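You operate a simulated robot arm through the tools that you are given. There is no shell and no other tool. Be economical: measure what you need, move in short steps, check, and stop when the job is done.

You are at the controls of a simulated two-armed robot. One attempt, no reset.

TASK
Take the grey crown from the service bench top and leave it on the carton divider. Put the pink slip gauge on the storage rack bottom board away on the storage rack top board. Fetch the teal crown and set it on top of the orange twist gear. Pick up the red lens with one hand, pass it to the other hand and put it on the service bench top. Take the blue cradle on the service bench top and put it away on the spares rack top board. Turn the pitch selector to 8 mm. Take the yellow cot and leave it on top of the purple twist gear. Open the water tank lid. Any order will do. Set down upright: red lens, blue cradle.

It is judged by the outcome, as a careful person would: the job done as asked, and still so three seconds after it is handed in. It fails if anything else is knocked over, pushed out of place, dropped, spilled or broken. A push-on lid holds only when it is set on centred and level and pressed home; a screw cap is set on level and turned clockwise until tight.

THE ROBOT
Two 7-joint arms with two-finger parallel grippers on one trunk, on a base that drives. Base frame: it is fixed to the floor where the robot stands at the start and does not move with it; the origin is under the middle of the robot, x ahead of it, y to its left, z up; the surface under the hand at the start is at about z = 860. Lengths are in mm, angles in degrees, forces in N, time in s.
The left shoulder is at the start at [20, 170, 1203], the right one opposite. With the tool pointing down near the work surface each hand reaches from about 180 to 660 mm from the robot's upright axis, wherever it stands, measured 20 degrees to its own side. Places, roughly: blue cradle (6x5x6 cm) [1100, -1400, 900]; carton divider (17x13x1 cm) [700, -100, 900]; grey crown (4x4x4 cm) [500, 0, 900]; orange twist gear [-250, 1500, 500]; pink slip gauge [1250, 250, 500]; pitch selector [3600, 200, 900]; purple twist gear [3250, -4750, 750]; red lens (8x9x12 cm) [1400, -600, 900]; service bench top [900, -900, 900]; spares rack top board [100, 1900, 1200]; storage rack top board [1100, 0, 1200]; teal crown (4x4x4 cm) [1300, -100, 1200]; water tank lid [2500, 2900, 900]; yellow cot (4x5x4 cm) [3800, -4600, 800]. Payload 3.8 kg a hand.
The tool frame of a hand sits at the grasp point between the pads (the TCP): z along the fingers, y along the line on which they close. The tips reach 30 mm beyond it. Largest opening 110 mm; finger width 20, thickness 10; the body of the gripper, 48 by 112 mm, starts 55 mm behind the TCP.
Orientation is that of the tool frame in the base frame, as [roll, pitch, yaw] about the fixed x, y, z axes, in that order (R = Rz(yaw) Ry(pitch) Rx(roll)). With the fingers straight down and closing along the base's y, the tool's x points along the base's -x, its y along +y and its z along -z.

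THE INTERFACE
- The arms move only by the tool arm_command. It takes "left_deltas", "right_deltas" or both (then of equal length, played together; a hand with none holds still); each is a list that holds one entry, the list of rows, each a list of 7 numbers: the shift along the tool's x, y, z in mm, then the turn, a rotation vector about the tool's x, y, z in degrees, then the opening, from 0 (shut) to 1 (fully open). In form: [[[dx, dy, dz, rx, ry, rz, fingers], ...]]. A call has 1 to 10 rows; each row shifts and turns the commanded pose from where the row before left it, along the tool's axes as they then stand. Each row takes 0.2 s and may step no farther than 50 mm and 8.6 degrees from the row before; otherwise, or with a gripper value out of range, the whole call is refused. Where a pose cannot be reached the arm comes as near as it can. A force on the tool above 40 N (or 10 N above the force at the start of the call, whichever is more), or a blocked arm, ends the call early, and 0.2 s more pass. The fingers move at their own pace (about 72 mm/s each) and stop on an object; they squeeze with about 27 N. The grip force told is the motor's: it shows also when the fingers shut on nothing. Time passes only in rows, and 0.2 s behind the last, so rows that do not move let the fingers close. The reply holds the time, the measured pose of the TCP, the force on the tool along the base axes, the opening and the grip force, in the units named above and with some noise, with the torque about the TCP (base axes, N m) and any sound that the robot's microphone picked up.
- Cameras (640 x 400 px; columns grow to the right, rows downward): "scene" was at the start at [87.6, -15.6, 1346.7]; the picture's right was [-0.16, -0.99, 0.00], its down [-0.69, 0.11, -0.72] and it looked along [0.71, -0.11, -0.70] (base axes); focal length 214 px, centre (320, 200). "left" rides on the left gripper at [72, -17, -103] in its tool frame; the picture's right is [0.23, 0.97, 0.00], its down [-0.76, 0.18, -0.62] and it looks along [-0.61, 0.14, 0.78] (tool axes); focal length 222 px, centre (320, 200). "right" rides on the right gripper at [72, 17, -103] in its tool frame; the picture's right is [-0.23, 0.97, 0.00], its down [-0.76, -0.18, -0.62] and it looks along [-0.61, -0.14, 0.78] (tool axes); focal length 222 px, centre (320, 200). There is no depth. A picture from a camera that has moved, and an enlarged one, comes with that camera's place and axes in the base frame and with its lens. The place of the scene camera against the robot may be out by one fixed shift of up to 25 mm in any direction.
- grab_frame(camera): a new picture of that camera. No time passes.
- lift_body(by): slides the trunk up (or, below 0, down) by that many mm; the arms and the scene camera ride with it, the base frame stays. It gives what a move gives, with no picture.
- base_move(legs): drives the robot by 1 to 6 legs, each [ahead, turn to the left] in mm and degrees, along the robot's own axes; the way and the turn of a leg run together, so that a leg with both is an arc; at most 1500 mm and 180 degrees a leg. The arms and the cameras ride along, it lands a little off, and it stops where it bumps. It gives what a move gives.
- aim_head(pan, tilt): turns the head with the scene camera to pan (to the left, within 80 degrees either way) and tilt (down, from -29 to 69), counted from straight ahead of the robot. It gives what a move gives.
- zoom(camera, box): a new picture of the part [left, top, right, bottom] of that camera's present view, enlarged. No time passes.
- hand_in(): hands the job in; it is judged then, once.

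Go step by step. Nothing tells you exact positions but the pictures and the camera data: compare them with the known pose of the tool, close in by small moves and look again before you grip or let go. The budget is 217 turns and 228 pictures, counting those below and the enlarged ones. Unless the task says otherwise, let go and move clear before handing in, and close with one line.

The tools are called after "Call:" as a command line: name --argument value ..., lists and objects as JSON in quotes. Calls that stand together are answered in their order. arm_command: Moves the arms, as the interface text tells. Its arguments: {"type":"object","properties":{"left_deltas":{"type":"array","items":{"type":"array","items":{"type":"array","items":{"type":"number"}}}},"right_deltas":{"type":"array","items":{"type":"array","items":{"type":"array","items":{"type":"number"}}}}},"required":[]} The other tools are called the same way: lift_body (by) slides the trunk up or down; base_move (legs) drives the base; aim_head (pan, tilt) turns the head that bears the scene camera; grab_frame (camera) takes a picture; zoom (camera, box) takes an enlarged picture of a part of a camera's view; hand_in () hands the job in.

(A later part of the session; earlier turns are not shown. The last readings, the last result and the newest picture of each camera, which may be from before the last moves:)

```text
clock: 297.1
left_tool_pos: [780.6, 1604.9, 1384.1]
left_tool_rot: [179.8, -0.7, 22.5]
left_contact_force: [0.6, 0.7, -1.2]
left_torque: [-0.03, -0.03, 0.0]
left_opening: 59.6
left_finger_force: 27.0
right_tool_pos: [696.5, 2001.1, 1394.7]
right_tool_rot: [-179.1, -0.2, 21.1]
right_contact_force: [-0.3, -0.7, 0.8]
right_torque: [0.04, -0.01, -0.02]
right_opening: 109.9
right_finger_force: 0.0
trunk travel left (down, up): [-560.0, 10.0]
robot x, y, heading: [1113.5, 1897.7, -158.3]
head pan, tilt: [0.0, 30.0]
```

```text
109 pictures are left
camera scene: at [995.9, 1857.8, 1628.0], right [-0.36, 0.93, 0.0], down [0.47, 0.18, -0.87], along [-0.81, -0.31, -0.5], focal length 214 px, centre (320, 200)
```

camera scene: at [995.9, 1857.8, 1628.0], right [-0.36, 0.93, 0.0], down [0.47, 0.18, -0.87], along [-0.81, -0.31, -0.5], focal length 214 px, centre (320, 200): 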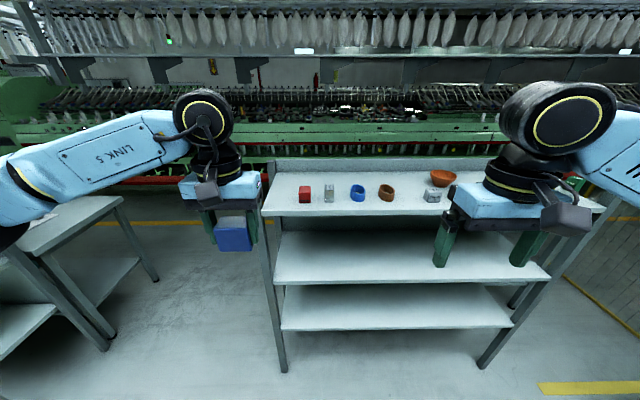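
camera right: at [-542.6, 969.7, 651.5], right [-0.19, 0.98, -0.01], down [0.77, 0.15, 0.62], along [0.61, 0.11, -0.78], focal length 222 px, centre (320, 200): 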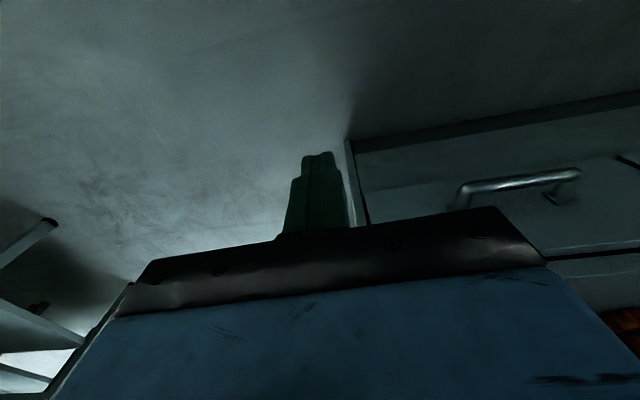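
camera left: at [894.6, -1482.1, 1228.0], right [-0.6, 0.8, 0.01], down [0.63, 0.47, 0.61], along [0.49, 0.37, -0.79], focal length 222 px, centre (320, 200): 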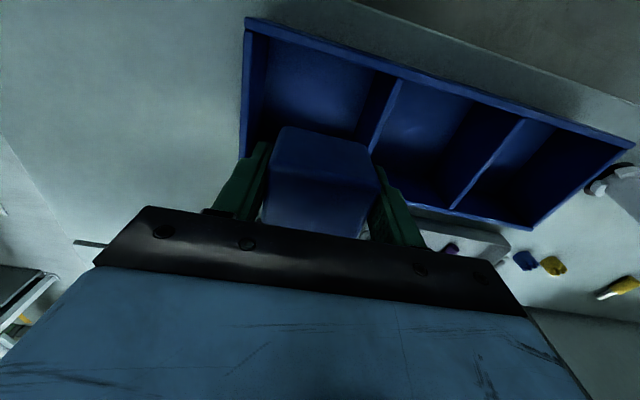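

The spares rack is ahead; there's free board left of and behind the red cube. I'll move up and extend the cradle over that spot.

Call:
base_move --legs '[[370, 0]]'

Call:
grab_frame --camera "left"

Call:
aim_head --pan 10 --tilt 45

Call:
grab_frame --camera "scene"

```text
clock: 299.4
left_tool_pos: [436.3, 1471.0, 1384.6]
left_tool_rot: [179.8, -0.7, 22.4]
left_contact_force: [0.1, 0.5, -2.0]
left_torque: [0.02, -0.02, 0.04]
left_opening: 59.6
left_finger_force: 27.4
right_tool_pos: [351.8, 1868.3, 1394.0]
right_tool_rot: [-179.2, -0.2, 20.9]
right_contact_force: [0.1, 0.1, 0.5]
right_torque: [-0.02, -0.02, 0.0]
right_opening: 110.0
right_finger_force: 0.1
trunk travel left (down, up): [-560.0, 10.0]
robot x, y, heading: [771.7, 1765.1, -159.0]
head pan, tilt: [0.0, 30.0]
```

```text
108 pictures are left
camera left: at [494.7, 1513.0, 1487.9], right [0.58, -0.81, 0.01], down [-0.64, -0.46, 0.61], along [-0.5, -0.36, -0.79], focal length 222 px, centre (320, 200)
```

left: 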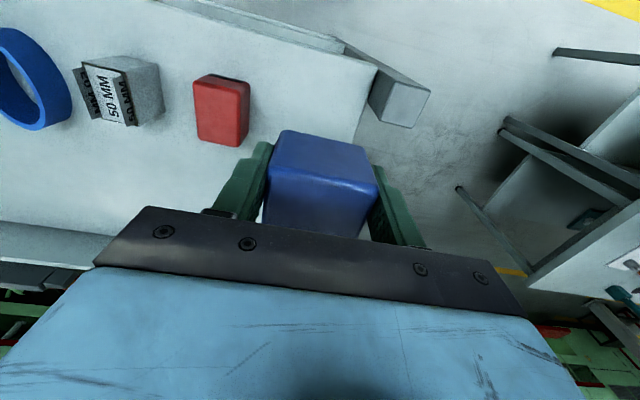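

```text
clock: 300.2
left_tool_pos: [434.7, 1471.4, 1385.8]
left_tool_rot: [179.8, -0.6, 22.3]
left_contact_force: [0.2, -0.4, -0.8]
left_torque: [0.0, 0.02, -0.02]
left_opening: 59.8
left_finger_force: 26.7
right_tool_pos: [351.4, 1867.4, 1393.9]
right_tool_rot: [-179.2, -0.1, 21.0]
right_contact_force: [-0.4, -0.2, -0.8]
right_torque: [-0.01, 0.04, -0.03]
right_opening: 110.0
right_finger_force: 0.0
trunk travel left (down, up): [-560.0, 10.0]
robot x, y, heading: [768.9, 1766.2, -158.7]
head pan, tilt: [10.0, 45.0]
```

```text
107 pictures are left
camera scene: at [665.5, 1714.5, 1605.4], right [-0.52, 0.86, 0.0], down [0.6, 0.37, -0.71], along [-0.61, -0.37, -0.71], focal length 214 px, centre (320, 200)
```

scene: 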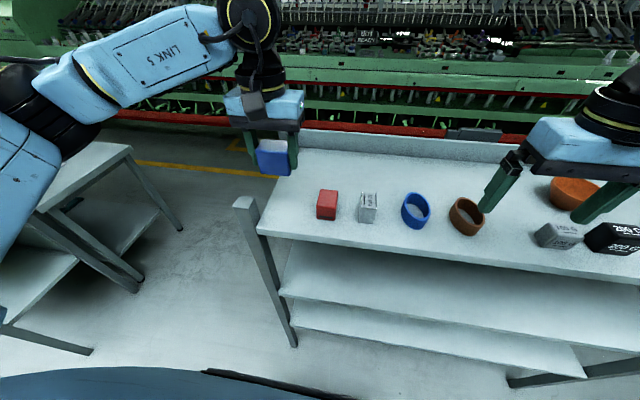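

Call:
arm_command --left_deltas '[[[-38, -8, 0, 0, 0, 0, 0.2], [-38, -8, 0, 0, 0, 0, 0.2], [-36, -8, 0, 0, 0, 0, 0.2], [0, 0, 40, 0, 0, 0, 0.2], [0, 0, 35, 0, 0, 0, 0.2], [0, 0, 20, 0, 0, 0, 0.2], [0, 0, 0, 0, 0, 0, 0.2]]]'

Call:
grab_frame --camera "left"

Call:
grab_frame --camera "scene"

```text
clock: 301.8
left_tool_pos: [323.2, 1451.0, 1286.5]
left_tool_rot: [179.8, -0.6, 22.3]
left_contact_force: [0.2, 0.1, -1.6]
left_torque: [0.02, -0.01, 0.01]
left_opening: 59.6
left_finger_force: 27.1
right_tool_pos: [351.2, 1867.7, 1394.8]
right_tool_rot: [-179.2, -0.2, 21.1]
right_contact_force: [0.1, -0.1, -0.9]
right_torque: [-0.01, 0.0, -0.03]
right_opening: 110.1
right_finger_force: 0.1
trunk travel left (down, up): [-560.0, 10.0]
robot x, y, heading: [765.1, 1771.6, -158.9]
head pan, tilt: [10.0, 45.0]
```

```text
106 pictures are left
camera left: at [382.3, 1492.8, 1390.9], right [0.58, -0.81, 0.01], down [-0.64, -0.46, 0.61], along [-0.5, -0.36, -0.79], focal length 222 px, centre (320, 200)
```

left: 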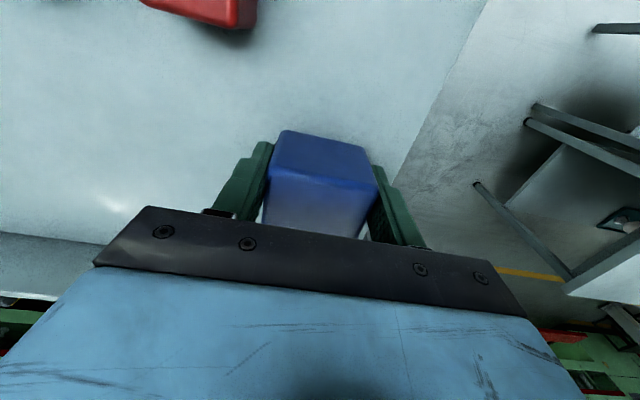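

```text
105 pictures are left
camera scene: at [665.8, 1714.3, 1605.4], right [-0.52, 0.86, 0.0], down [0.6, 0.37, -0.71], along [-0.6, -0.37, -0.71], focal length 214 px, centre (320, 200)
```

scene: 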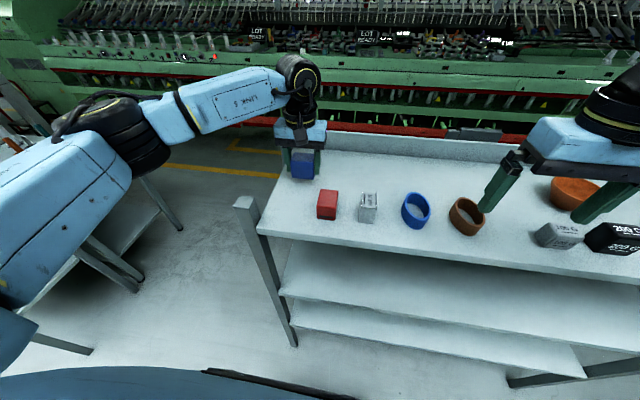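

Call:
arm_command --left_deltas '[[[0, -15, 10, 0, 0, 0, 0.2], [0, 0, 8, 0, 0, 0, 0.2], [0, 0, 4, 0, 0, 0, 0.2], [0, 0, 2, 0, 0, 0, 0.2], [0, 0, 2, 0, 0, 0, 0.2], [0, 0, 0, 0, 0, 0, 0.2]]]'

```text
clock: 303.2
left_tool_pos: [317.9, 1465.8, 1261.5]
left_tool_rot: [179.9, -0.6, 22.4]
left_contact_force: [-0.2, 0.5, 4.1]
left_torque: [0.18, 0.04, -0.01]
left_opening: 59.6
left_finger_force: 26.8
right_tool_pos: [351.4, 1868.8, 1394.6]
right_tool_rot: [-179.2, -0.2, 21.0]
right_contact_force: [-0.4, -0.3, -0.5]
right_torque: [0.01, 0.0, -0.01]
right_opening: 109.9
right_finger_force: 0.1
trunk travel left (down, up): [-560.0, 10.0]
robot x, y, heading: [767.8, 1765.0, -159.0]
head pan, tilt: [10.0, 45.0]
```

Contact. Release and rise straight up.

Call:
arm_command --left_deltas '[[[0, 0, 0.5, 0, 0, 0, 0.57], [0, 0, 0, 0, 0, 0, 0.65], [0, 0, 0, 0, 0, 0, 0.75], [0, 0, -40, 0, 0, 0, 0.8], [0, 0, -45, 0, 0, 0, 0.8], [0, 0, -45, 0, 0, 0, 1], [35, 10, -20, 0, 0, 0, 1], [35, 10, 0, 0, 0, 0, 1], [35, 10, 0, 0, 0, 0, 1], [20, 0, 0, 0, 0, 0, 1]]]'

Call:
grab_frame --camera "scene"

```text
clock: 305.4
left_tool_pos: [444.4, 1484.4, 1413.1]
left_tool_rot: [179.7, -0.8, 22.4]
left_contact_force: [0.1, 0.0, -0.7]
left_torque: [0.01, -0.01, -0.02]
left_opening: 110.0
left_finger_force: 0.0
right_tool_pos: [351.2, 1869.2, 1394.1]
right_tool_rot: [-179.2, -0.2, 21.0]
right_contact_force: [-0.2, 0.3, 0.0]
right_torque: [-0.01, -0.02, -0.01]
right_opening: 109.8
right_finger_force: 0.0
trunk travel left (down, up): [-560.0, 10.0]
robot x, y, heading: [768.8, 1765.7, -158.9]
head pan, tilt: [10.0, 45.0]
```

```text
104 pictures are left
camera scene: at [665.9, 1714.6, 1605.4], right [-0.52, 0.86, 0.0], down [0.6, 0.37, -0.71], along [-0.6, -0.37, -0.71], focal length 214 px, centre (320, 200)
```

scene: 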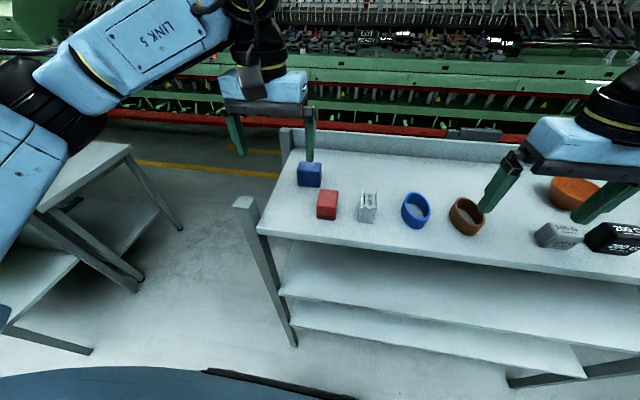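

The cradle stands on the spares rack top board. Next, the red lens on the table beside the storage rack: back off, lower the trunk and drive there.

Call:
base_move --legs '[[-380, 0], [0, 88.5], [1200, 0], [1227, 0], [0, -86.6]]'

Call:
lift_body --by -260

Call:
aim_head --pan 0 --tilt 40

Call:
grab_frame --camera "scene"

```text
clock: 326.7
left_tool_pos: [1624.0, -673.9, 1412.2]
left_tool_rot: [179.8, -0.7, 24.5]
left_contact_force: [0.0, -0.3, 0.3]
left_torque: [-0.03, 0.02, 0.01]
left_opening: 109.7
left_finger_force: 0.1
right_tool_pos: [1518.4, -292.7, 1394.4]
right_tool_rot: [-179.3, -0.2, 23.0]
right_contact_force: [0.2, 0.4, 0.2]
right_torque: [0.0, 0.01, -0.03]
right_opening: 110.0
right_finger_force: 0.1
trunk travel left (down, up): [-560.0, 10.0]
robot x, y, heading: [1936.3, -376.7, -156.6]
head pan, tilt: [10.0, 45.0]
```

```text
clock: 328.4
left_tool_pos: [1625.4, -674.0, 1230.4]
left_tool_rot: [179.7, -0.7, 24.5]
left_contact_force: [-0.1, -0.1, 0.0]
left_torque: [0.01, -0.02, 0.01]
left_opening: 110.0
left_finger_force: 0.1
right_tool_pos: [1517.3, -294.6, 1220.1]
right_tool_rot: [-179.7, 1.5, 22.9]
right_contact_force: [3.5, -1.7, 6.9]
right_torque: [-0.11, 0.52, 0.15]
right_opening: 109.9
right_finger_force: 0.0
trunk travel left (down, up): [-378.0, 192.0]
robot x, y, heading: [1941.7, -380.3, -156.6]
head pan, tilt: [10.0, 45.0]
stopped: the force on the tool passed its limit at 63 N (the readings are from after the stop); the commanded pose is now the measured one
```

```text
clock: 329.2
left_tool_pos: [1624.9, -673.0, 1231.4]
left_tool_rot: [179.9, -0.7, 24.4]
left_contact_force: [0.4, -0.9, 0.6]
left_torque: [0.0, -0.04, 0.0]
left_opening: 110.2
left_finger_force: 0.1
right_tool_pos: [1517.0, -294.8, 1221.2]
right_tool_rot: [-179.8, 1.4, 22.8]
right_contact_force: [4.6, 0.0, 7.0]
right_torque: [-0.23, 0.54, 0.06]
right_opening: 109.8
right_finger_force: 0.1
trunk travel left (down, up): [-378.0, 192.0]
robot x, y, heading: [1942.9, -380.3, -156.6]
head pan, tilt: [0.0, 40.0]
```

```text
103 pictures are left
camera scene: at [1829.0, -423.8, 1430.8], right [-0.39, 0.92, 0.0], down [0.59, 0.25, -0.77], along [-0.7, -0.3, -0.64], focal length 214 px, centre (320, 200)
```

scene: 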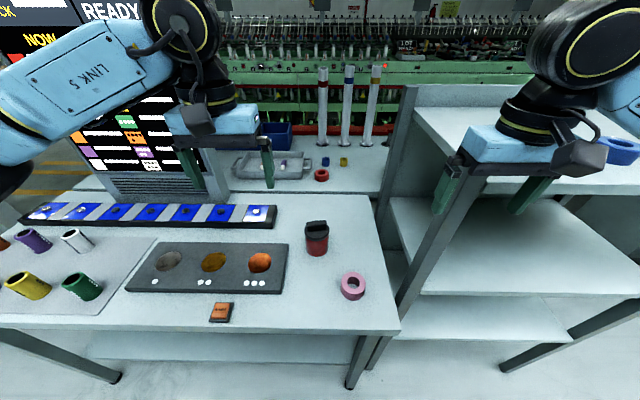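

The right hand touched the rack's post top on the way down. I'll raise, back off, then lower in clear space.

Call:
lift_body --by 80

Call:
base_move --legs '[[-250, 0]]'

Call:
lift_body --by -158

Call:
grab_frame --camera "scene"

```text
clock: 330.3
left_tool_pos: [1622.4, -673.3, 1310.6]
left_tool_rot: [179.8, -0.7, 24.4]
left_contact_force: [0.2, 0.4, 0.4]
left_torque: [-0.01, 0.03, -0.01]
left_opening: 109.9
left_finger_force: 0.1
right_tool_pos: [1517.4, -294.5, 1299.5]
right_tool_rot: [-179.6, 1.2, 22.9]
right_contact_force: [0.9, 0.0, -0.3]
right_torque: [-0.01, -0.01, 0.02]
right_opening: 110.1
right_finger_force: 0.0
trunk travel left (down, up): [-458.0, 112.0]
robot x, y, heading: [1939.7, -381.7, -156.9]
head pan, tilt: [0.0, 40.0]
```

```text
clock: 332.2
left_tool_pos: [1853.7, -575.7, 1310.5]
left_tool_rot: [179.8, -0.6, 24.5]
left_contact_force: [1.2, 0.4, -0.6]
left_torque: [0.01, 0.0, 0.0]
left_opening: 109.7
left_finger_force: 0.0
right_tool_pos: [1746.2, -195.7, 1299.9]
right_tool_rot: [-179.6, 1.2, 23.0]
right_contact_force: [-0.2, -0.2, 0.2]
right_torque: [-0.01, 0.0, -0.01]
right_opening: 110.0
right_finger_force: 0.1
trunk travel left (down, up): [-458.0, 112.0]
robot x, y, heading: [2165.6, -280.9, -156.8]
head pan, tilt: [0.0, 40.0]
```

```text
clock: 334.0
left_tool_pos: [1853.1, -575.2, 1152.6]
left_tool_rot: [179.8, -0.8, 24.5]
left_contact_force: [-0.1, -0.3, 0.1]
left_torque: [-0.03, -0.01, -0.03]
left_opening: 109.6
left_finger_force: 0.1
right_tool_pos: [1746.3, -196.2, 1140.9]
right_tool_rot: [-179.8, 1.2, 22.8]
right_contact_force: [0.1, -0.3, 0.0]
right_torque: [-0.02, 0.02, 0.0]
right_opening: 110.1
right_finger_force: 0.0
trunk travel left (down, up): [-300.0, 270.0]
robot x, y, heading: [2168.0, -284.8, -156.5]
head pan, tilt: [0.0, 40.0]
```

```text
102 pictures are left
camera scene: at [2057.5, -325.3, 1352.8], right [-0.39, 0.92, 0.0], down [0.59, 0.25, -0.77], along [-0.7, -0.3, -0.64], focal length 214 px, centre (320, 200)
```

scene: 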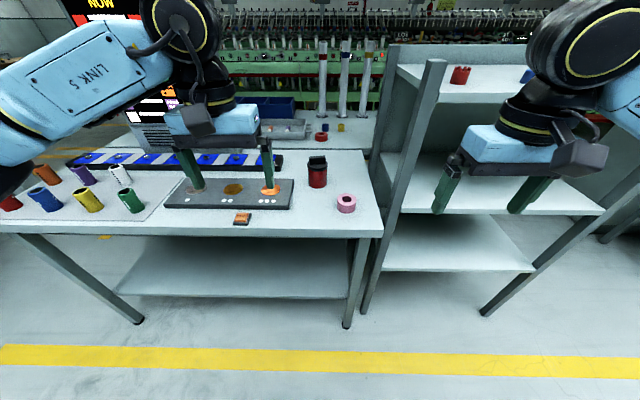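

Call:
zoom --camera "scene" --box '[280, 130, 380, 220]'

```text
4.44 times, centred on (330, 175) of scene
camera zoom: at [2057.5, -325.3, 1352.8], right [-0.39, 0.92, 0.0], down [0.59, 0.25, -0.77], along [-0.7, -0.3, -0.64], focal length 953 px, centre (276, 311)
```

zoom: 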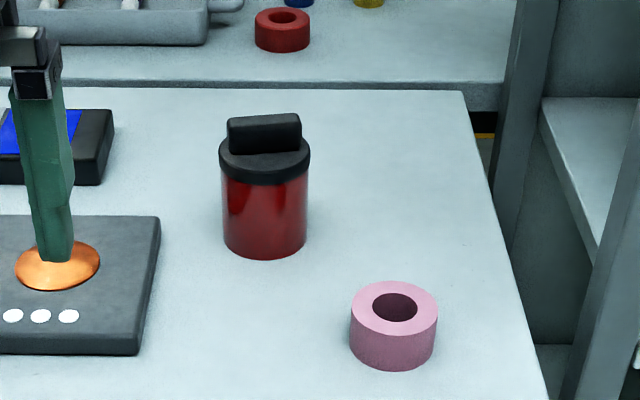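

The lens is a red jar with a black cap and a fin handle, straight ahead. Plan: right hand takes the fin from above, left hand later takes the body at a forward tilt. First bring the right hand to centre and the left aside, then drive up.

Call:
arm_command --right_deltas '[[[0, 35, 0, 0, 0, 0, 1], [0, 35, 0, 0, 0, 0, 1], [0, 35, 0, 0, 0, 0, 1], [0, 35, 0, 0, 0, 0, 1], [-10, 35, 0, 0, 0, 0, 1], [-10, 35, 0, 0, 0, 0, 1], [-10, 35, 0, 0, 0, 0, 1], [0, 0, 0, 0, 0, 0, 1]]]' --left_deltas '[[[0, 35, 0, 0, 0, 0, 1], [0, 35, 0, 0, 0, 0, 1], [0, 35, 0, 0, 0, 0, 1], [0, 35, 0, 0, 0, 0, 1], [0, 0, 0, 0, 0, 0, 1], [0, 0, 0, 0, 0, 0, 1], [0, 0, 0, 0, 0, 0, 1], [0, 0, 0, 0, 0, 0, 1]]]'

Call:
base_move --legs '[[265, 0]]'

Call:
grab_frame --camera "right"

Call:
grab_frame --camera "scene"

```text
clock: 335.8
left_tool_pos: [1911.7, -702.3, 1153.8]
left_tool_rot: [179.8, -0.7, 24.5]
left_contact_force: [0.1, 0.4, -0.2]
left_torque: [-0.02, 0.0, 0.0]
left_opening: 110.2
left_finger_force: 0.1
right_tool_pos: [1813.8, -433.3, 1140.2]
right_tool_rot: [-179.7, 1.2, 22.9]
right_contact_force: [-0.3, -0.3, -1.0]
right_torque: [-0.03, -0.07, 0.0]
right_opening: 109.7
right_finger_force: 0.0
trunk travel left (down, up): [-300.0, 270.0]
robot x, y, heading: [2169.0, -279.6, -156.7]
head pan, tilt: [0.0, 40.0]
```

```text
clock: 337.7
left_tool_pos: [1679.3, -801.4, 1153.6]
left_tool_rot: [179.9, -0.6, 24.3]
left_contact_force: [-0.6, -0.3, 0.7]
left_torque: [0.02, -0.01, -0.01]
left_opening: 110.0
left_finger_force: 0.0
right_tool_pos: [1583.5, -532.0, 1140.5]
right_tool_rot: [-179.6, 1.3, 23.0]
right_contact_force: [0.7, 0.1, 0.5]
right_torque: [0.02, 0.0, 0.01]
right_opening: 110.2
right_finger_force: 0.0
trunk travel left (down, up): [-300.0, 270.0]
robot x, y, heading: [1935.2, -383.2, -156.7]
head pan, tilt: [0.0, 40.0]
stopped in leg 1: the robot was blocked; the commanded pose is now the measured one
```

```text
100 pictures are left
camera right: at [1659.0, -518.5, 1241.2], right [0.17, -0.99, 0.0], down [-0.76, -0.13, 0.64], along [-0.63, -0.11, -0.77], focal length 222 px, centre (320, 200)
```

right: 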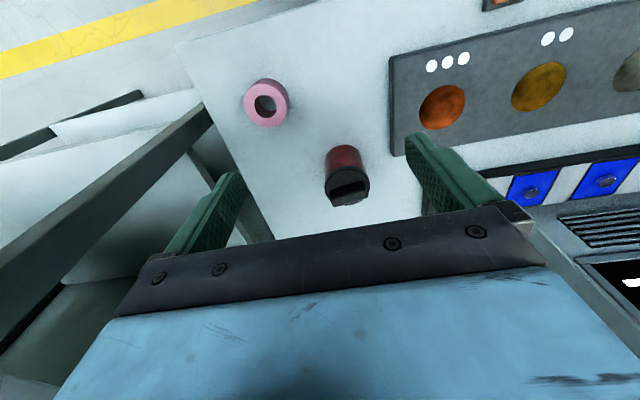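

```text
99 pictures are left
camera scene: at [1826.6, -424.8, 1353.2], right [-0.39, 0.92, 0.0], down [0.59, 0.25, -0.77], along [-0.71, -0.3, -0.64], focal length 214 px, centre (320, 200)
```

scene: 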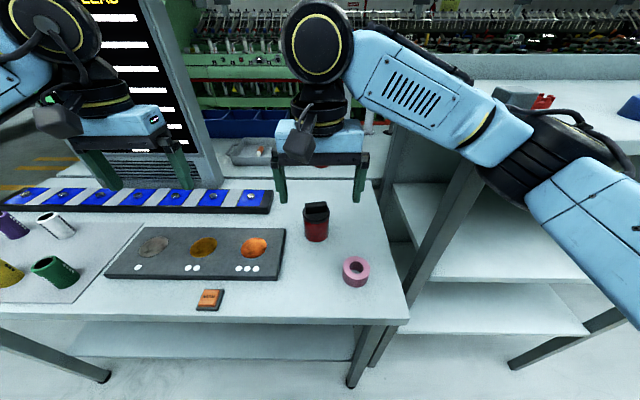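

Call:
arm_command --right_deltas '[[[-38, 4, 0, 0, 1.3, 0, 1], [-38, 4, 10, 0, 0, 0, 1], [-38, 4, 20, 0, 0, 0, 1], [-38, 4, 30, 0, 0, 0, 1], [0, 0, 0, 0, 0, 0, 1]]]'

Call:
grab_frame --camera "right"

Call:
grab_frame --camera "scene"

```text
clock: 338.9
left_tool_pos: [1676.5, -802.2, 1152.3]
left_tool_rot: [179.8, -0.7, 24.2]
left_contact_force: [0.0, -0.3, 0.7]
left_torque: [-0.01, 0.0, -0.01]
left_opening: 110.2
left_finger_force: 0.0
right_tool_pos: [1445.1, -607.5, 1077.7]
right_tool_rot: [-179.6, -0.2, 23.1]
right_contact_force: [-0.2, 1.3, 0.5]
right_torque: [0.0, -0.01, 0.0]
right_opening: 109.8
right_finger_force: 0.0
trunk travel left (down, up): [-300.0, 270.0]
robot x, y, heading: [1931.1, -383.7, -157.0]
head pan, tilt: [0.0, 40.0]
```

```text
98 pictures are left
camera right: at [1518.0, -594.6, 1180.9], right [0.17, -0.99, -0.01], down [-0.77, -0.14, 0.62], along [-0.61, -0.1, -0.78], focal length 222 px, centre (320, 200)
```

right: 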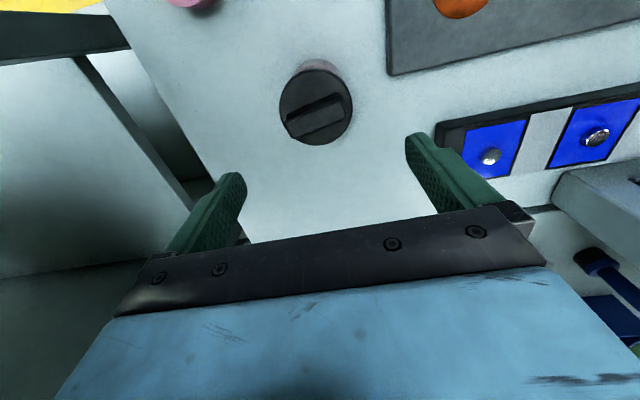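

```text
97 pictures are left
camera scene: at [1821.4, -426.0, 1352.8], right [-0.39, 0.92, 0.0], down [0.59, 0.25, -0.77], along [-0.7, -0.3, -0.64], focal length 214 px, centre (320, 200)
```

scene: 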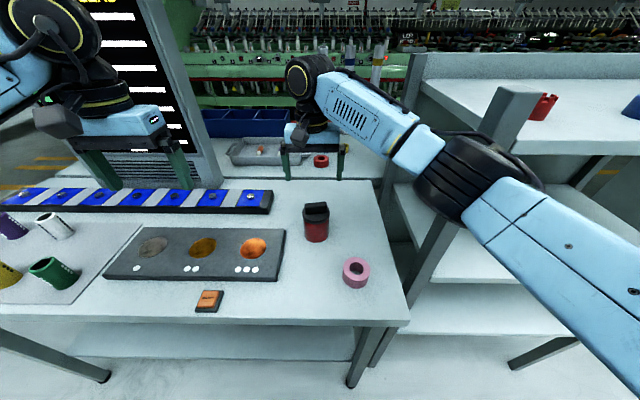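

Call:
zoom --camera "right" --box '[260, 50, 370, 160]'

```text
3.64 times, centred on (315, 105) of right
camera zoom: at [1518.0, -594.6, 1180.9], right [0.17, -0.99, -0.01], down [-0.77, -0.14, 0.62], along [-0.61, -0.1, -0.78], focal length 808 px, centre (338, 546)
```

zoom: 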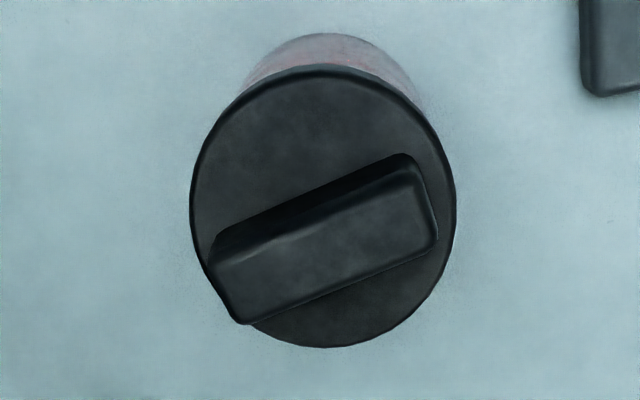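

Call:
arm_command --right_deltas '[[[7, -4.5, 20, 0, 0, 0, 0.9], [0, 0, 20, 0, 0, -5, 0.9], [0, 0, 30, 0, 0, -4.5, 0.9], [0, 0, 0, 0, 0, 0, 0.9]]]'

Call:
grab_frame --camera "right"

Call:
zoom --camera "scene" --box '[260, 120, 380, 260]'

```text
clock: 339.9
left_tool_pos: [1674.5, -802.9, 1152.5]
left_tool_rot: [179.8, -0.8, 24.3]
left_contact_force: [0.2, 0.6, 0.3]
left_torque: [-0.02, -0.01, -0.02]
left_opening: 110.1
left_finger_force: 0.0
right_tool_pos: [1450.5, -600.5, 1008.2]
right_tool_rot: [-179.6, -0.3, 32.5]
right_contact_force: [-0.5, -0.8, 0.7]
right_torque: [0.02, 0.0, -0.01]
right_opening: 99.0
right_finger_force: 0.0
trunk travel left (down, up): [-300.0, 270.0]
robot x, y, heading: [1933.3, -382.9, -156.9]
head pan, tilt: [0.0, 40.0]
```

```text
95 pictures are left
camera right: at [1519.8, -575.6, 1111.6], right [0.33, -0.94, -0.01], down [-0.74, -0.26, 0.62], along [-0.59, -0.2, -0.78], focal length 222 px, centre (320, 200)
```

right: 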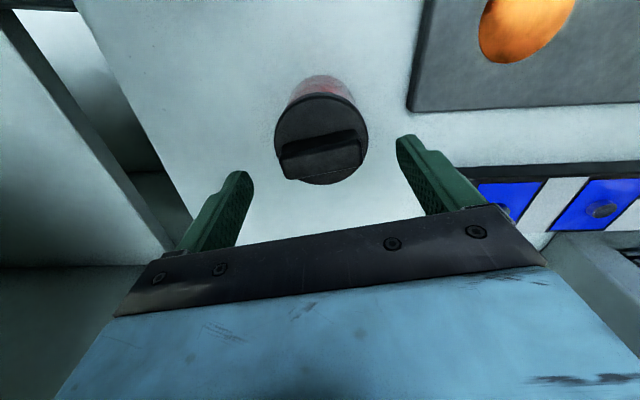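

```text
2.86 times, centred on (320, 190) of scene
camera zoom: at [1821.4, -426.6, 1352.7], right [-0.39, 0.92, 0.0], down [0.59, 0.25, -0.77], along [-0.7, -0.3, -0.64], focal length 613 px, centre (320, 229)
```

zoom: 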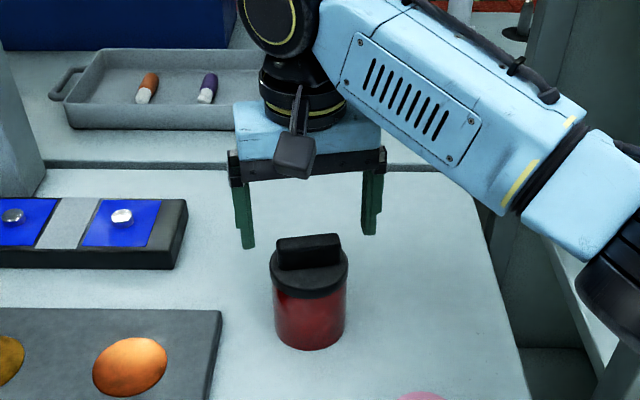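

Call:
arm_command --right_deltas '[[[0, 0, 14, 0, 0, 0, 0.8], [0, 0, 8, 0, 0, 0, 0.8], [0, 0, 4, 0, 0, 0, 0.8], [0, 0, 0, 0, 0, 0, 0.8]]]'

Call:
grab_frame --camera "right"

Call:
zoom --camera "scene" --box '[260, 120, 380, 260]'

```text
clock: 340.9
left_tool_pos: [1675.1, -803.1, 1152.3]
left_tool_rot: [179.8, -0.8, 24.2]
left_contact_force: [0.5, -0.3, 1.3]
left_torque: [0.0, 0.02, -0.01]
left_opening: 110.1
left_finger_force: 0.0
right_tool_pos: [1450.1, -600.1, 982.4]
right_tool_rot: [-179.7, -0.3, 32.5]
right_contact_force: [-0.4, -0.8, 0.2]
right_torque: [0.01, 0.0, 0.0]
right_opening: 87.8
right_finger_force: 0.2
trunk travel left (down, up): [-300.0, 270.0]
robot x, y, heading: [1927.4, -384.6, -157.0]
head pan, tilt: [0.0, 40.0]
```

```text
93 pictures are left
camera right: at [1519.6, -575.4, 1085.6], right [0.33, -0.94, -0.01], down [-0.74, -0.26, 0.62], along [-0.59, -0.2, -0.78], focal length 222 px, centre (320, 200)
```

right: 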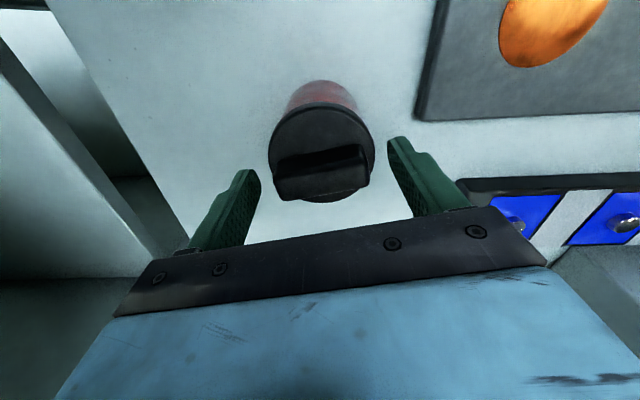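

```text
2.86 times, centred on (320, 190) of scene
camera zoom: at [1821.3, -426.5, 1352.7], right [-0.39, 0.92, 0.0], down [0.59, 0.25, -0.77], along [-0.7, -0.3, -0.64], focal length 613 px, centre (320, 229)
```

zoom: 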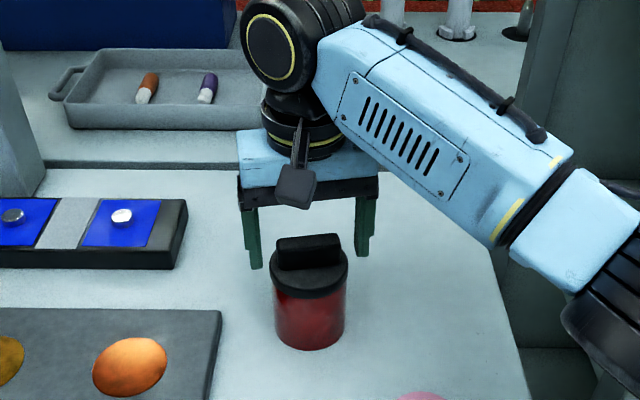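

Call:
arm_command --right_deltas '[[[0, 0, 4, 0, 0, 0, 0.75], [0, 0, 3, 0, 0, 0, 0.7], [0, 0, 0, 0, 0, 0, 0.2], [0, 0, 0, 0, 0, 0, 0.2], [0, 0, 0, 0, 0, 0, 0.2], [0, 0, 0, 0, 0, 0, 0.2]]]'

Call:
grab_frame --camera "right"

Call:
zoom --camera "scene" --box '[260, 120, 380, 260]'

```text
clock: 342.3
left_tool_pos: [1675.2, -803.6, 1153.5]
left_tool_rot: [179.9, -0.8, 24.4]
left_contact_force: [0.1, -0.4, -0.2]
left_torque: [0.01, -0.01, -0.02]
left_opening: 109.9
left_finger_force: 0.0
right_tool_pos: [1448.7, -600.8, 976.3]
right_tool_rot: [-179.7, -0.3, 32.5]
right_contact_force: [0.2, -0.8, 4.0]
right_torque: [0.09, 0.07, 0.0]
right_opening: 72.7
right_finger_force: 26.7
trunk travel left (down, up): [-300.0, 270.0]
robot x, y, heading: [1932.9, -379.4, -156.9]
head pan, tilt: [0.0, 40.0]
```

```text
91 pictures are left
camera right: at [1519.7, -575.2, 1079.0], right [0.33, -0.94, -0.01], down [-0.74, -0.26, 0.62], along [-0.59, -0.2, -0.78], focal length 222 px, centre (320, 200)
```

right: 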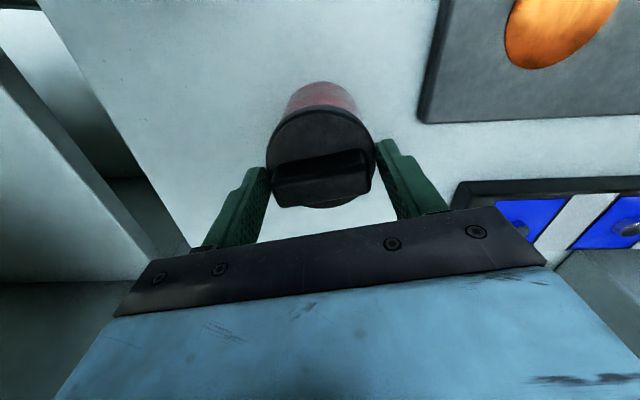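

```text
2.86 times, centred on (320, 190) of scene
camera zoom: at [1821.5, -426.6, 1352.8], right [-0.39, 0.92, 0.0], down [0.59, 0.25, -0.77], along [-0.7, -0.3, -0.64], focal length 613 px, centre (320, 229)
```

zoom: 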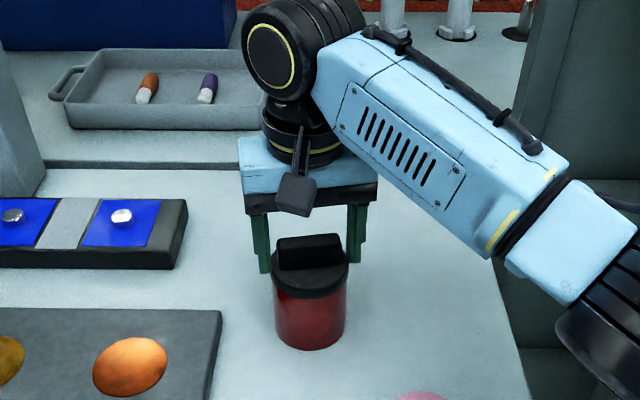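

The fingers only reached the cap rim. I'll open, go 26 mm lower for a full grip around the cap, and close again.

Call:
arm_command --right_deltas '[[[0, 0, 0, 0, 0, 0, 0.9], [0, 0, 0, 0, 0, 0, 0.9], [0, 0, 13, 0, 0, 0, 0.9], [0, 0, 13, 0, 0, 0, 0.9], [0, 0, 0, 0, 0, 0, 0.3], [0, 0, 0, 0, 0, 0, 0.3], [0, 0, 0, 0, 0, 0, 0.3]]]'

Call:
zoom --camera "scene" --box '[260, 120, 380, 260]'

```text
clock: 343.9
left_tool_pos: [1674.7, -804.4, 1152.2]
left_tool_rot: [179.8, -0.8, 24.2]
left_contact_force: [-0.2, -0.4, -0.4]
left_torque: [0.0, 0.02, 0.01]
left_opening: 109.8
left_finger_force: 0.1
right_tool_pos: [1449.9, -598.9, 949.7]
right_tool_rot: [-179.6, -0.4, 32.4]
right_contact_force: [0.4, 0.4, 0.2]
right_torque: [0.0, 0.01, -0.06]
right_opening: 72.9
right_finger_force: 27.1
trunk travel left (down, up): [-300.0, 270.0]
robot x, y, heading: [1929.8, -379.9, -157.0]
head pan, tilt: [0.0, 40.0]
```

```text
2.86 times, centred on (320, 190) of scene
camera zoom: at [1821.2, -426.6, 1352.7], right [-0.39, 0.92, 0.0], down [0.59, 0.25, -0.77], along [-0.7, -0.3, -0.64], focal length 613 px, centre (320, 229)
```

zoom: 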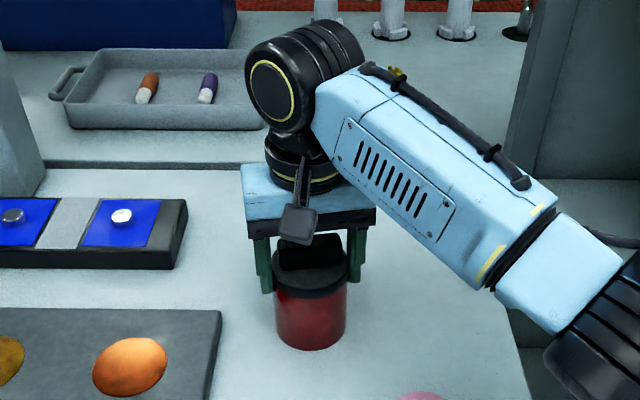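

Solid grip on the cap (73 mm). Lift, then back away from the table for the hand-over.

Call:
arm_command --right_deltas '[[[0, 0, -25, 0, 0, 0, 0.3], [0, 0, -40, 0, 0, 0, 0.3], [0, 0, -40, 0, 0, 0, 0.3], [0, 0, -40, 0, 0, 0, 0.3], [0, 0, 0, 0, 0, 0, 0.3]]]'

Call:
base_move --legs '[[-400, 0]]'

Call:
grab_frame --camera "scene"

```text
clock: 345.1
left_tool_pos: [1675.0, -804.4, 1153.9]
left_tool_rot: [179.8, -0.8, 24.3]
left_contact_force: [0.1, -0.6, 0.5]
left_torque: [-0.01, -0.01, 0.02]
left_opening: 110.0
left_finger_force: 0.1
right_tool_pos: [1449.3, -600.3, 1094.1]
right_tool_rot: [-179.7, -0.4, 32.4]
right_contact_force: [0.1, -0.8, 0.5]
right_torque: [-0.01, -0.04, 0.01]
right_opening: 72.9
right_finger_force: 27.1
trunk travel left (down, up): [-300.0, 270.0]
robot x, y, heading: [1933.5, -380.8, -156.6]
head pan, tilt: [0.0, 40.0]
```

```text
clock: 347.6
left_tool_pos: [2042.8, -646.0, 1153.1]
left_tool_rot: [179.8, -0.8, 24.2]
left_contact_force: [0.3, 0.6, -0.4]
left_torque: [-0.04, -0.02, -0.02]
left_opening: 110.1
left_finger_force: 0.1
right_tool_pos: [1819.4, -441.0, 1094.3]
right_tool_rot: [-179.7, -0.3, 32.2]
right_contact_force: [-0.9, -0.1, -0.8]
right_torque: [-0.01, 0.01, 0.0]
right_opening: 73.1
right_finger_force: 27.1
trunk travel left (down, up): [-300.0, 270.0]
robot x, y, heading: [2303.3, -225.5, -157.0]
head pan, tilt: [0.0, 40.0]
```

```text
88 pictures are left
camera scene: at [2191.4, -269.0, 1352.8], right [-0.39, 0.92, 0.0], down [0.59, 0.25, -0.77], along [-0.71, -0.3, -0.64], focal length 214 px, centre (320, 200)
```

scene: 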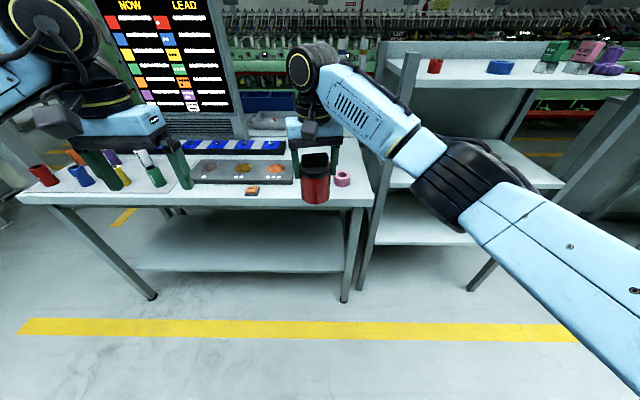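

Call:
arm_command --left_deltas '[[[-30, 0, 0, 0, 0, 0, 1], [-30, 0, 0, 0, 0, 0, 1], [0, 0, 0, 0, -8.4, 0, 1], [0, 0, 0, 0, -8.4, 0, 1], [0, 0, 0, 0, -8.4, 0, 1], [0, 0, 0, 0, -8.4, 0, 1], [0, 0, 0, 0, -8.4, 0, 1], [0, 0, 0, 0, -8, 0, 1], [0, 0, 0, 0, 0, 0, 1]]]' --right_deltas '[[[-23, 16, 0, 0, 0, 0, 0.3], [-23, 16, 0, 0, 0, 0, 0.3], [-23, 17, 0, 0, 0, 0, 0.3], [0, 0, 0, 0, 0, 0, 0.3], [0, 0, 0, 0, 0, 0, 0.3], [0, 0, 0, 0, 0, 0, 0.3], [0, 0, 0, 0, 0, 0, 0.3], [0, 0, 0, 0, 0, 0, 0.3], [0, 0, 0, 0, 0, 0, 0.3]]]'

Call:
grab_frame --camera "scene"

Call:
grab_frame --camera "left"

```text
clock: 349.6
left_tool_pos: [1987.9, -671.7, 1150.5]
left_tool_rot: [179.8, 49.4, 23.9]
left_contact_force: [-0.6, 0.6, 0.3]
left_torque: [0.01, 0.04, -0.01]
left_opening: 110.0
left_finger_force: 0.0
right_tool_pos: [1801.1, -489.5, 1092.6]
right_tool_rot: [-179.7, -0.4, 32.2]
right_contact_force: [0.0, -0.2, -1.6]
right_torque: [-0.01, -0.03, 0.01]
right_opening: 73.0
right_finger_force: 26.8
right hand out of reach, approached as far as the arm can: row 2, 3
trunk travel left (down, up): [-300.0, 270.0]
robot x, y, heading: [2301.1, -226.9, -156.8]
head pan, tilt: [0.0, 40.0]
```

```text
87 pictures are left
camera scene: at [2190.6, -269.2, 1352.7], right [-0.39, 0.92, 0.0], down [0.59, 0.25, -0.77], along [-0.71, -0.3, -0.64], focal length 214 px, centre (320, 200)
```

scene: 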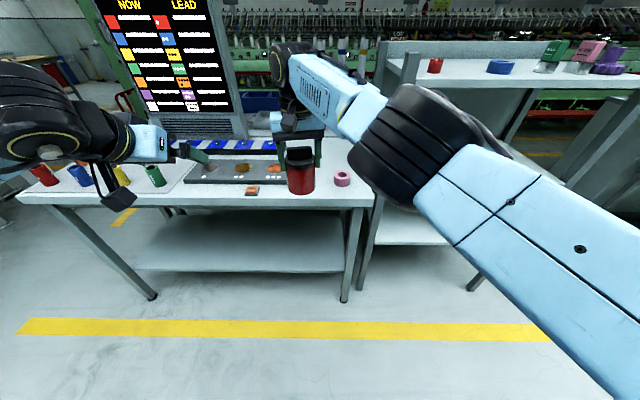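

```text
86 pictures are left
camera left: at [2096.2, -604.7, 1163.6], right [0.53, -0.83, -0.17], down [0.05, -0.17, 0.98], along [-0.84, -0.53, -0.05], focal length 222 px, centre (320, 200)
```

left: 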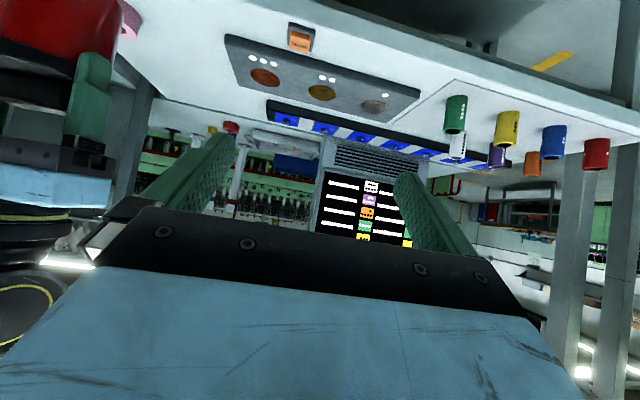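

Call:
arm_command --left_deltas '[[[15.4, -34.6, 7, 0, 0, 0, 1], [15.4, -34.6, 7, 0, 0, 0, 1], [15.4, -34.6, 7, 0, 0, 0, 1], [15.4, -34.6, 7, 0, 0, 0, 1], [15.4, -34.6, 7, 0, 0, 0, 1], [15.4, -34.6, 7, 0, 0, 0, 1], [15.4, -34.6, 7, 0, 0, 0, 1], [0, 0, 0, 0, 0, 0, 1]]]'

Call:
grab_frame --camera "left"

Call:
grab_frame --camera "scene"

```text
clock: 351.4
left_tool_pos: [1920.1, -436.0, 1036.1]
left_tool_rot: [179.8, 49.3, 24.0]
left_contact_force: [0.3, -0.7, 0.0]
left_torque: [0.0, 0.01, -0.01]
left_opening: 109.8
left_finger_force: 0.1
right_tool_pos: [1801.5, -489.0, 1092.4]
right_tool_rot: [-179.7, -0.3, 32.2]
right_contact_force: [0.2, 0.5, -0.5]
right_torque: [-0.01, -0.02, -0.02]
right_opening: 73.2
right_finger_force: 26.7
trunk travel left (down, up): [-300.0, 270.0]
robot x, y, heading: [2301.2, -226.2, -157.0]
head pan, tilt: [0.0, 40.0]
```

```text
85 pictures are left
camera left: at [2027.7, -370.3, 1049.3], right [0.53, -0.83, -0.17], down [0.05, -0.17, 0.98], along [-0.84, -0.53, -0.05], focal length 222 px, centre (320, 200)
```

left: 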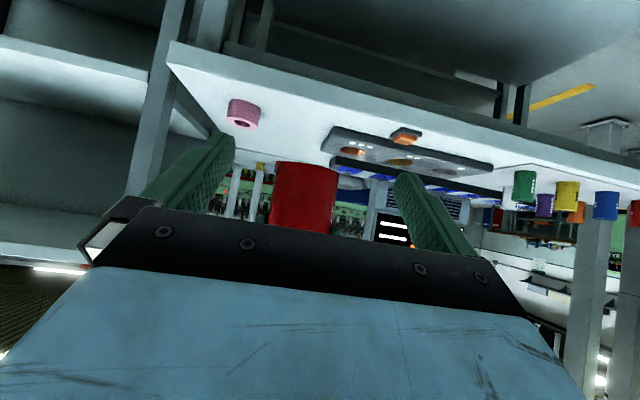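

```text
84 pictures are left
camera scene: at [2191.2, -269.8, 1352.7], right [-0.39, 0.92, 0.0], down [0.59, 0.25, -0.77], along [-0.71, -0.3, -0.64], focal length 214 px, centre (320, 200)
```

scene: 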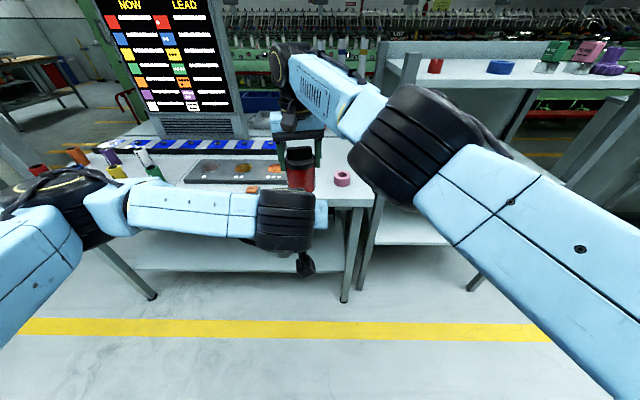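

Call:
arm_command --left_deltas '[[[-21, -0.5, 24.5, 0, 0, 0, 1], [-21, -0.5, 24.5, 0, 0, 0, 1], [-21, -0.5, 24.5, 0, 0, 0, 1], [0, 0, 0, 0, 0, 0, 1]]]'

Call:
grab_frame --camera "left"

Call:
zoom --camera "scene" --box '[240, 100, 380, 260]'

```text
clock: 352.4
left_tool_pos: [1831.2, -474.6, 1037.8]
left_tool_rot: [179.7, 49.2, 23.9]
left_contact_force: [-1.0, -0.3, 0.8]
left_torque: [0.02, 0.01, 0.01]
left_opening: 109.8
left_finger_force: 0.1
right_tool_pos: [1800.6, -490.4, 1093.3]
right_tool_rot: [-179.7, -0.3, 32.2]
right_contact_force: [-0.6, 0.7, -0.4]
right_torque: [0.03, 0.02, -0.03]
right_opening: 73.2
right_finger_force: 27.1
trunk travel left (down, up): [-300.0, 270.0]
robot x, y, heading: [2299.1, -228.3, -157.0]
head pan, tilt: [0.0, 40.0]
```

```text
83 pictures are left
camera left: at [1939.6, -408.8, 1049.3], right [0.53, -0.83, -0.17], down [0.05, -0.17, 0.98], along [-0.84, -0.53, -0.05], focal length 222 px, centre (320, 200)
```

left: 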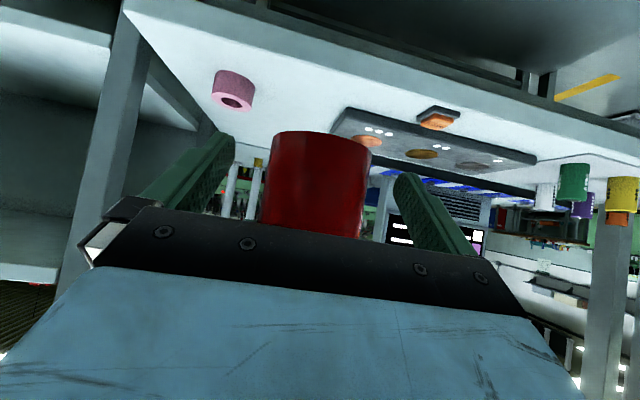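

```text
2.50 times, centred on (310, 180) of scene
camera zoom: at [2191.1, -269.2, 1352.7], right [-0.39, 0.92, 0.0], down [0.59, 0.25, -0.77], along [-0.71, -0.3, -0.64], focal length 536 px, centre (345, 250)
```

zoom: 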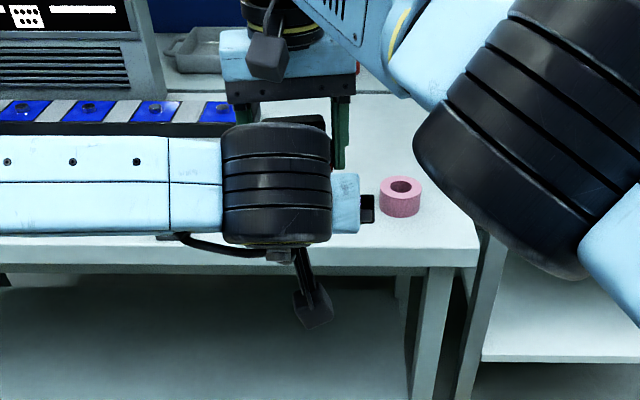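

Call:
arm_command --left_deltas '[[[-11, 0, 12.5, 0, 0, 0, 0.95], [-11, 0, 12.5, 0, 0, 0, 0.9], [0, 0, 0, 0, 0, 0, 0.9]]]'

Call:
grab_frame --camera "left"

```text
clock: 353.2
left_tool_pos: [1802.4, -487.2, 1036.8]
left_tool_rot: [179.7, 49.1, 23.9]
left_contact_force: [21.0, 6.7, 2.4]
left_torque: [-0.37, 1.1, 0.19]
left_opening: 99.2
left_finger_force: 0.0
right_tool_pos: [1799.0, -488.9, 1093.8]
right_tool_rot: [-179.5, -0.1, 32.1]
right_contact_force: [-22.3, -6.3, -2.4]
right_torque: [-0.05, 0.15, -0.16]
right_opening: 73.0
right_finger_force: 27.1
trunk travel left (down, up): [-300.0, 270.0]
robot x, y, heading: [2306.2, -223.4, -157.2]
head pan, tilt: [0.0, 40.0]
```

```text
81 pictures are left
camera left: at [1909.9, -421.3, 1049.1], right [0.53, -0.83, -0.17], down [0.05, -0.17, 0.98], along [-0.85, -0.53, -0.05], focal length 222 px, centre (320, 200)
```

left: 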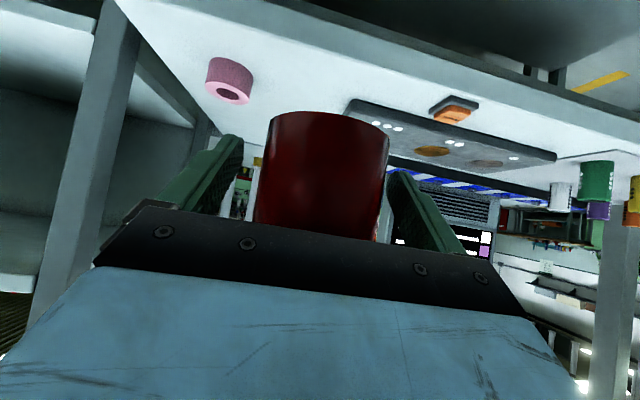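

The palm touched the cap; ease back 13 mm and close the left fingers on the body.

Call:
arm_command --left_deltas '[[[8.5, 0, -10, 0, 0, 0, 0.9], [0, 0, 0, 0, 0, 0, 0.3], [0, 0, 0, 0, 0, 0, 0.3], [0, 0, 0, 0, 0, 0, 0.3]]]'

Call:
grab_frame --camera "left"

```text
clock: 354.2
left_tool_pos: [1812.9, -483.5, 1038.2]
left_tool_rot: [179.7, 49.3, 24.2]
left_contact_force: [-9.4, -8.4, -2.4]
left_torque: [0.14, -0.13, 0.59]
left_opening: 73.2
left_finger_force: 26.4
right_tool_pos: [1801.1, -490.5, 1093.5]
right_tool_rot: [-179.7, -0.5, 32.2]
right_contact_force: [9.4, 8.8, 2.1]
right_torque: [0.35, -0.42, -0.56]
right_opening: 73.1
right_finger_force: 26.3
trunk travel left (down, up): [-300.0, 270.0]
robot x, y, heading: [2303.2, -224.6, -157.3]
head pan, tilt: [0.0, 40.0]
```

```text
80 pictures are left
camera left: at [1920.0, -418.0, 1049.7], right [0.54, -0.83, -0.17], down [0.05, -0.17, 0.98], along [-0.84, -0.54, -0.05], focal length 222 px, centre (320, 200)
```

left: 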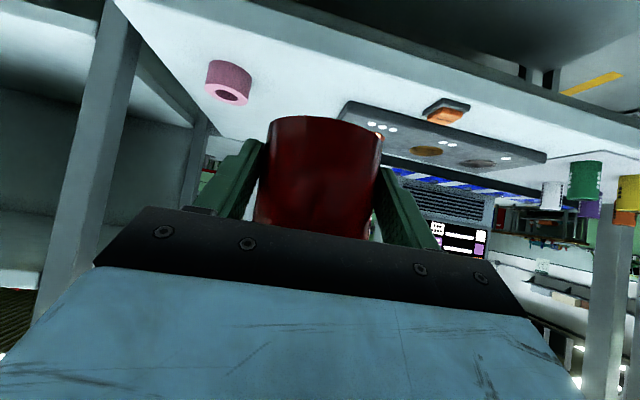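

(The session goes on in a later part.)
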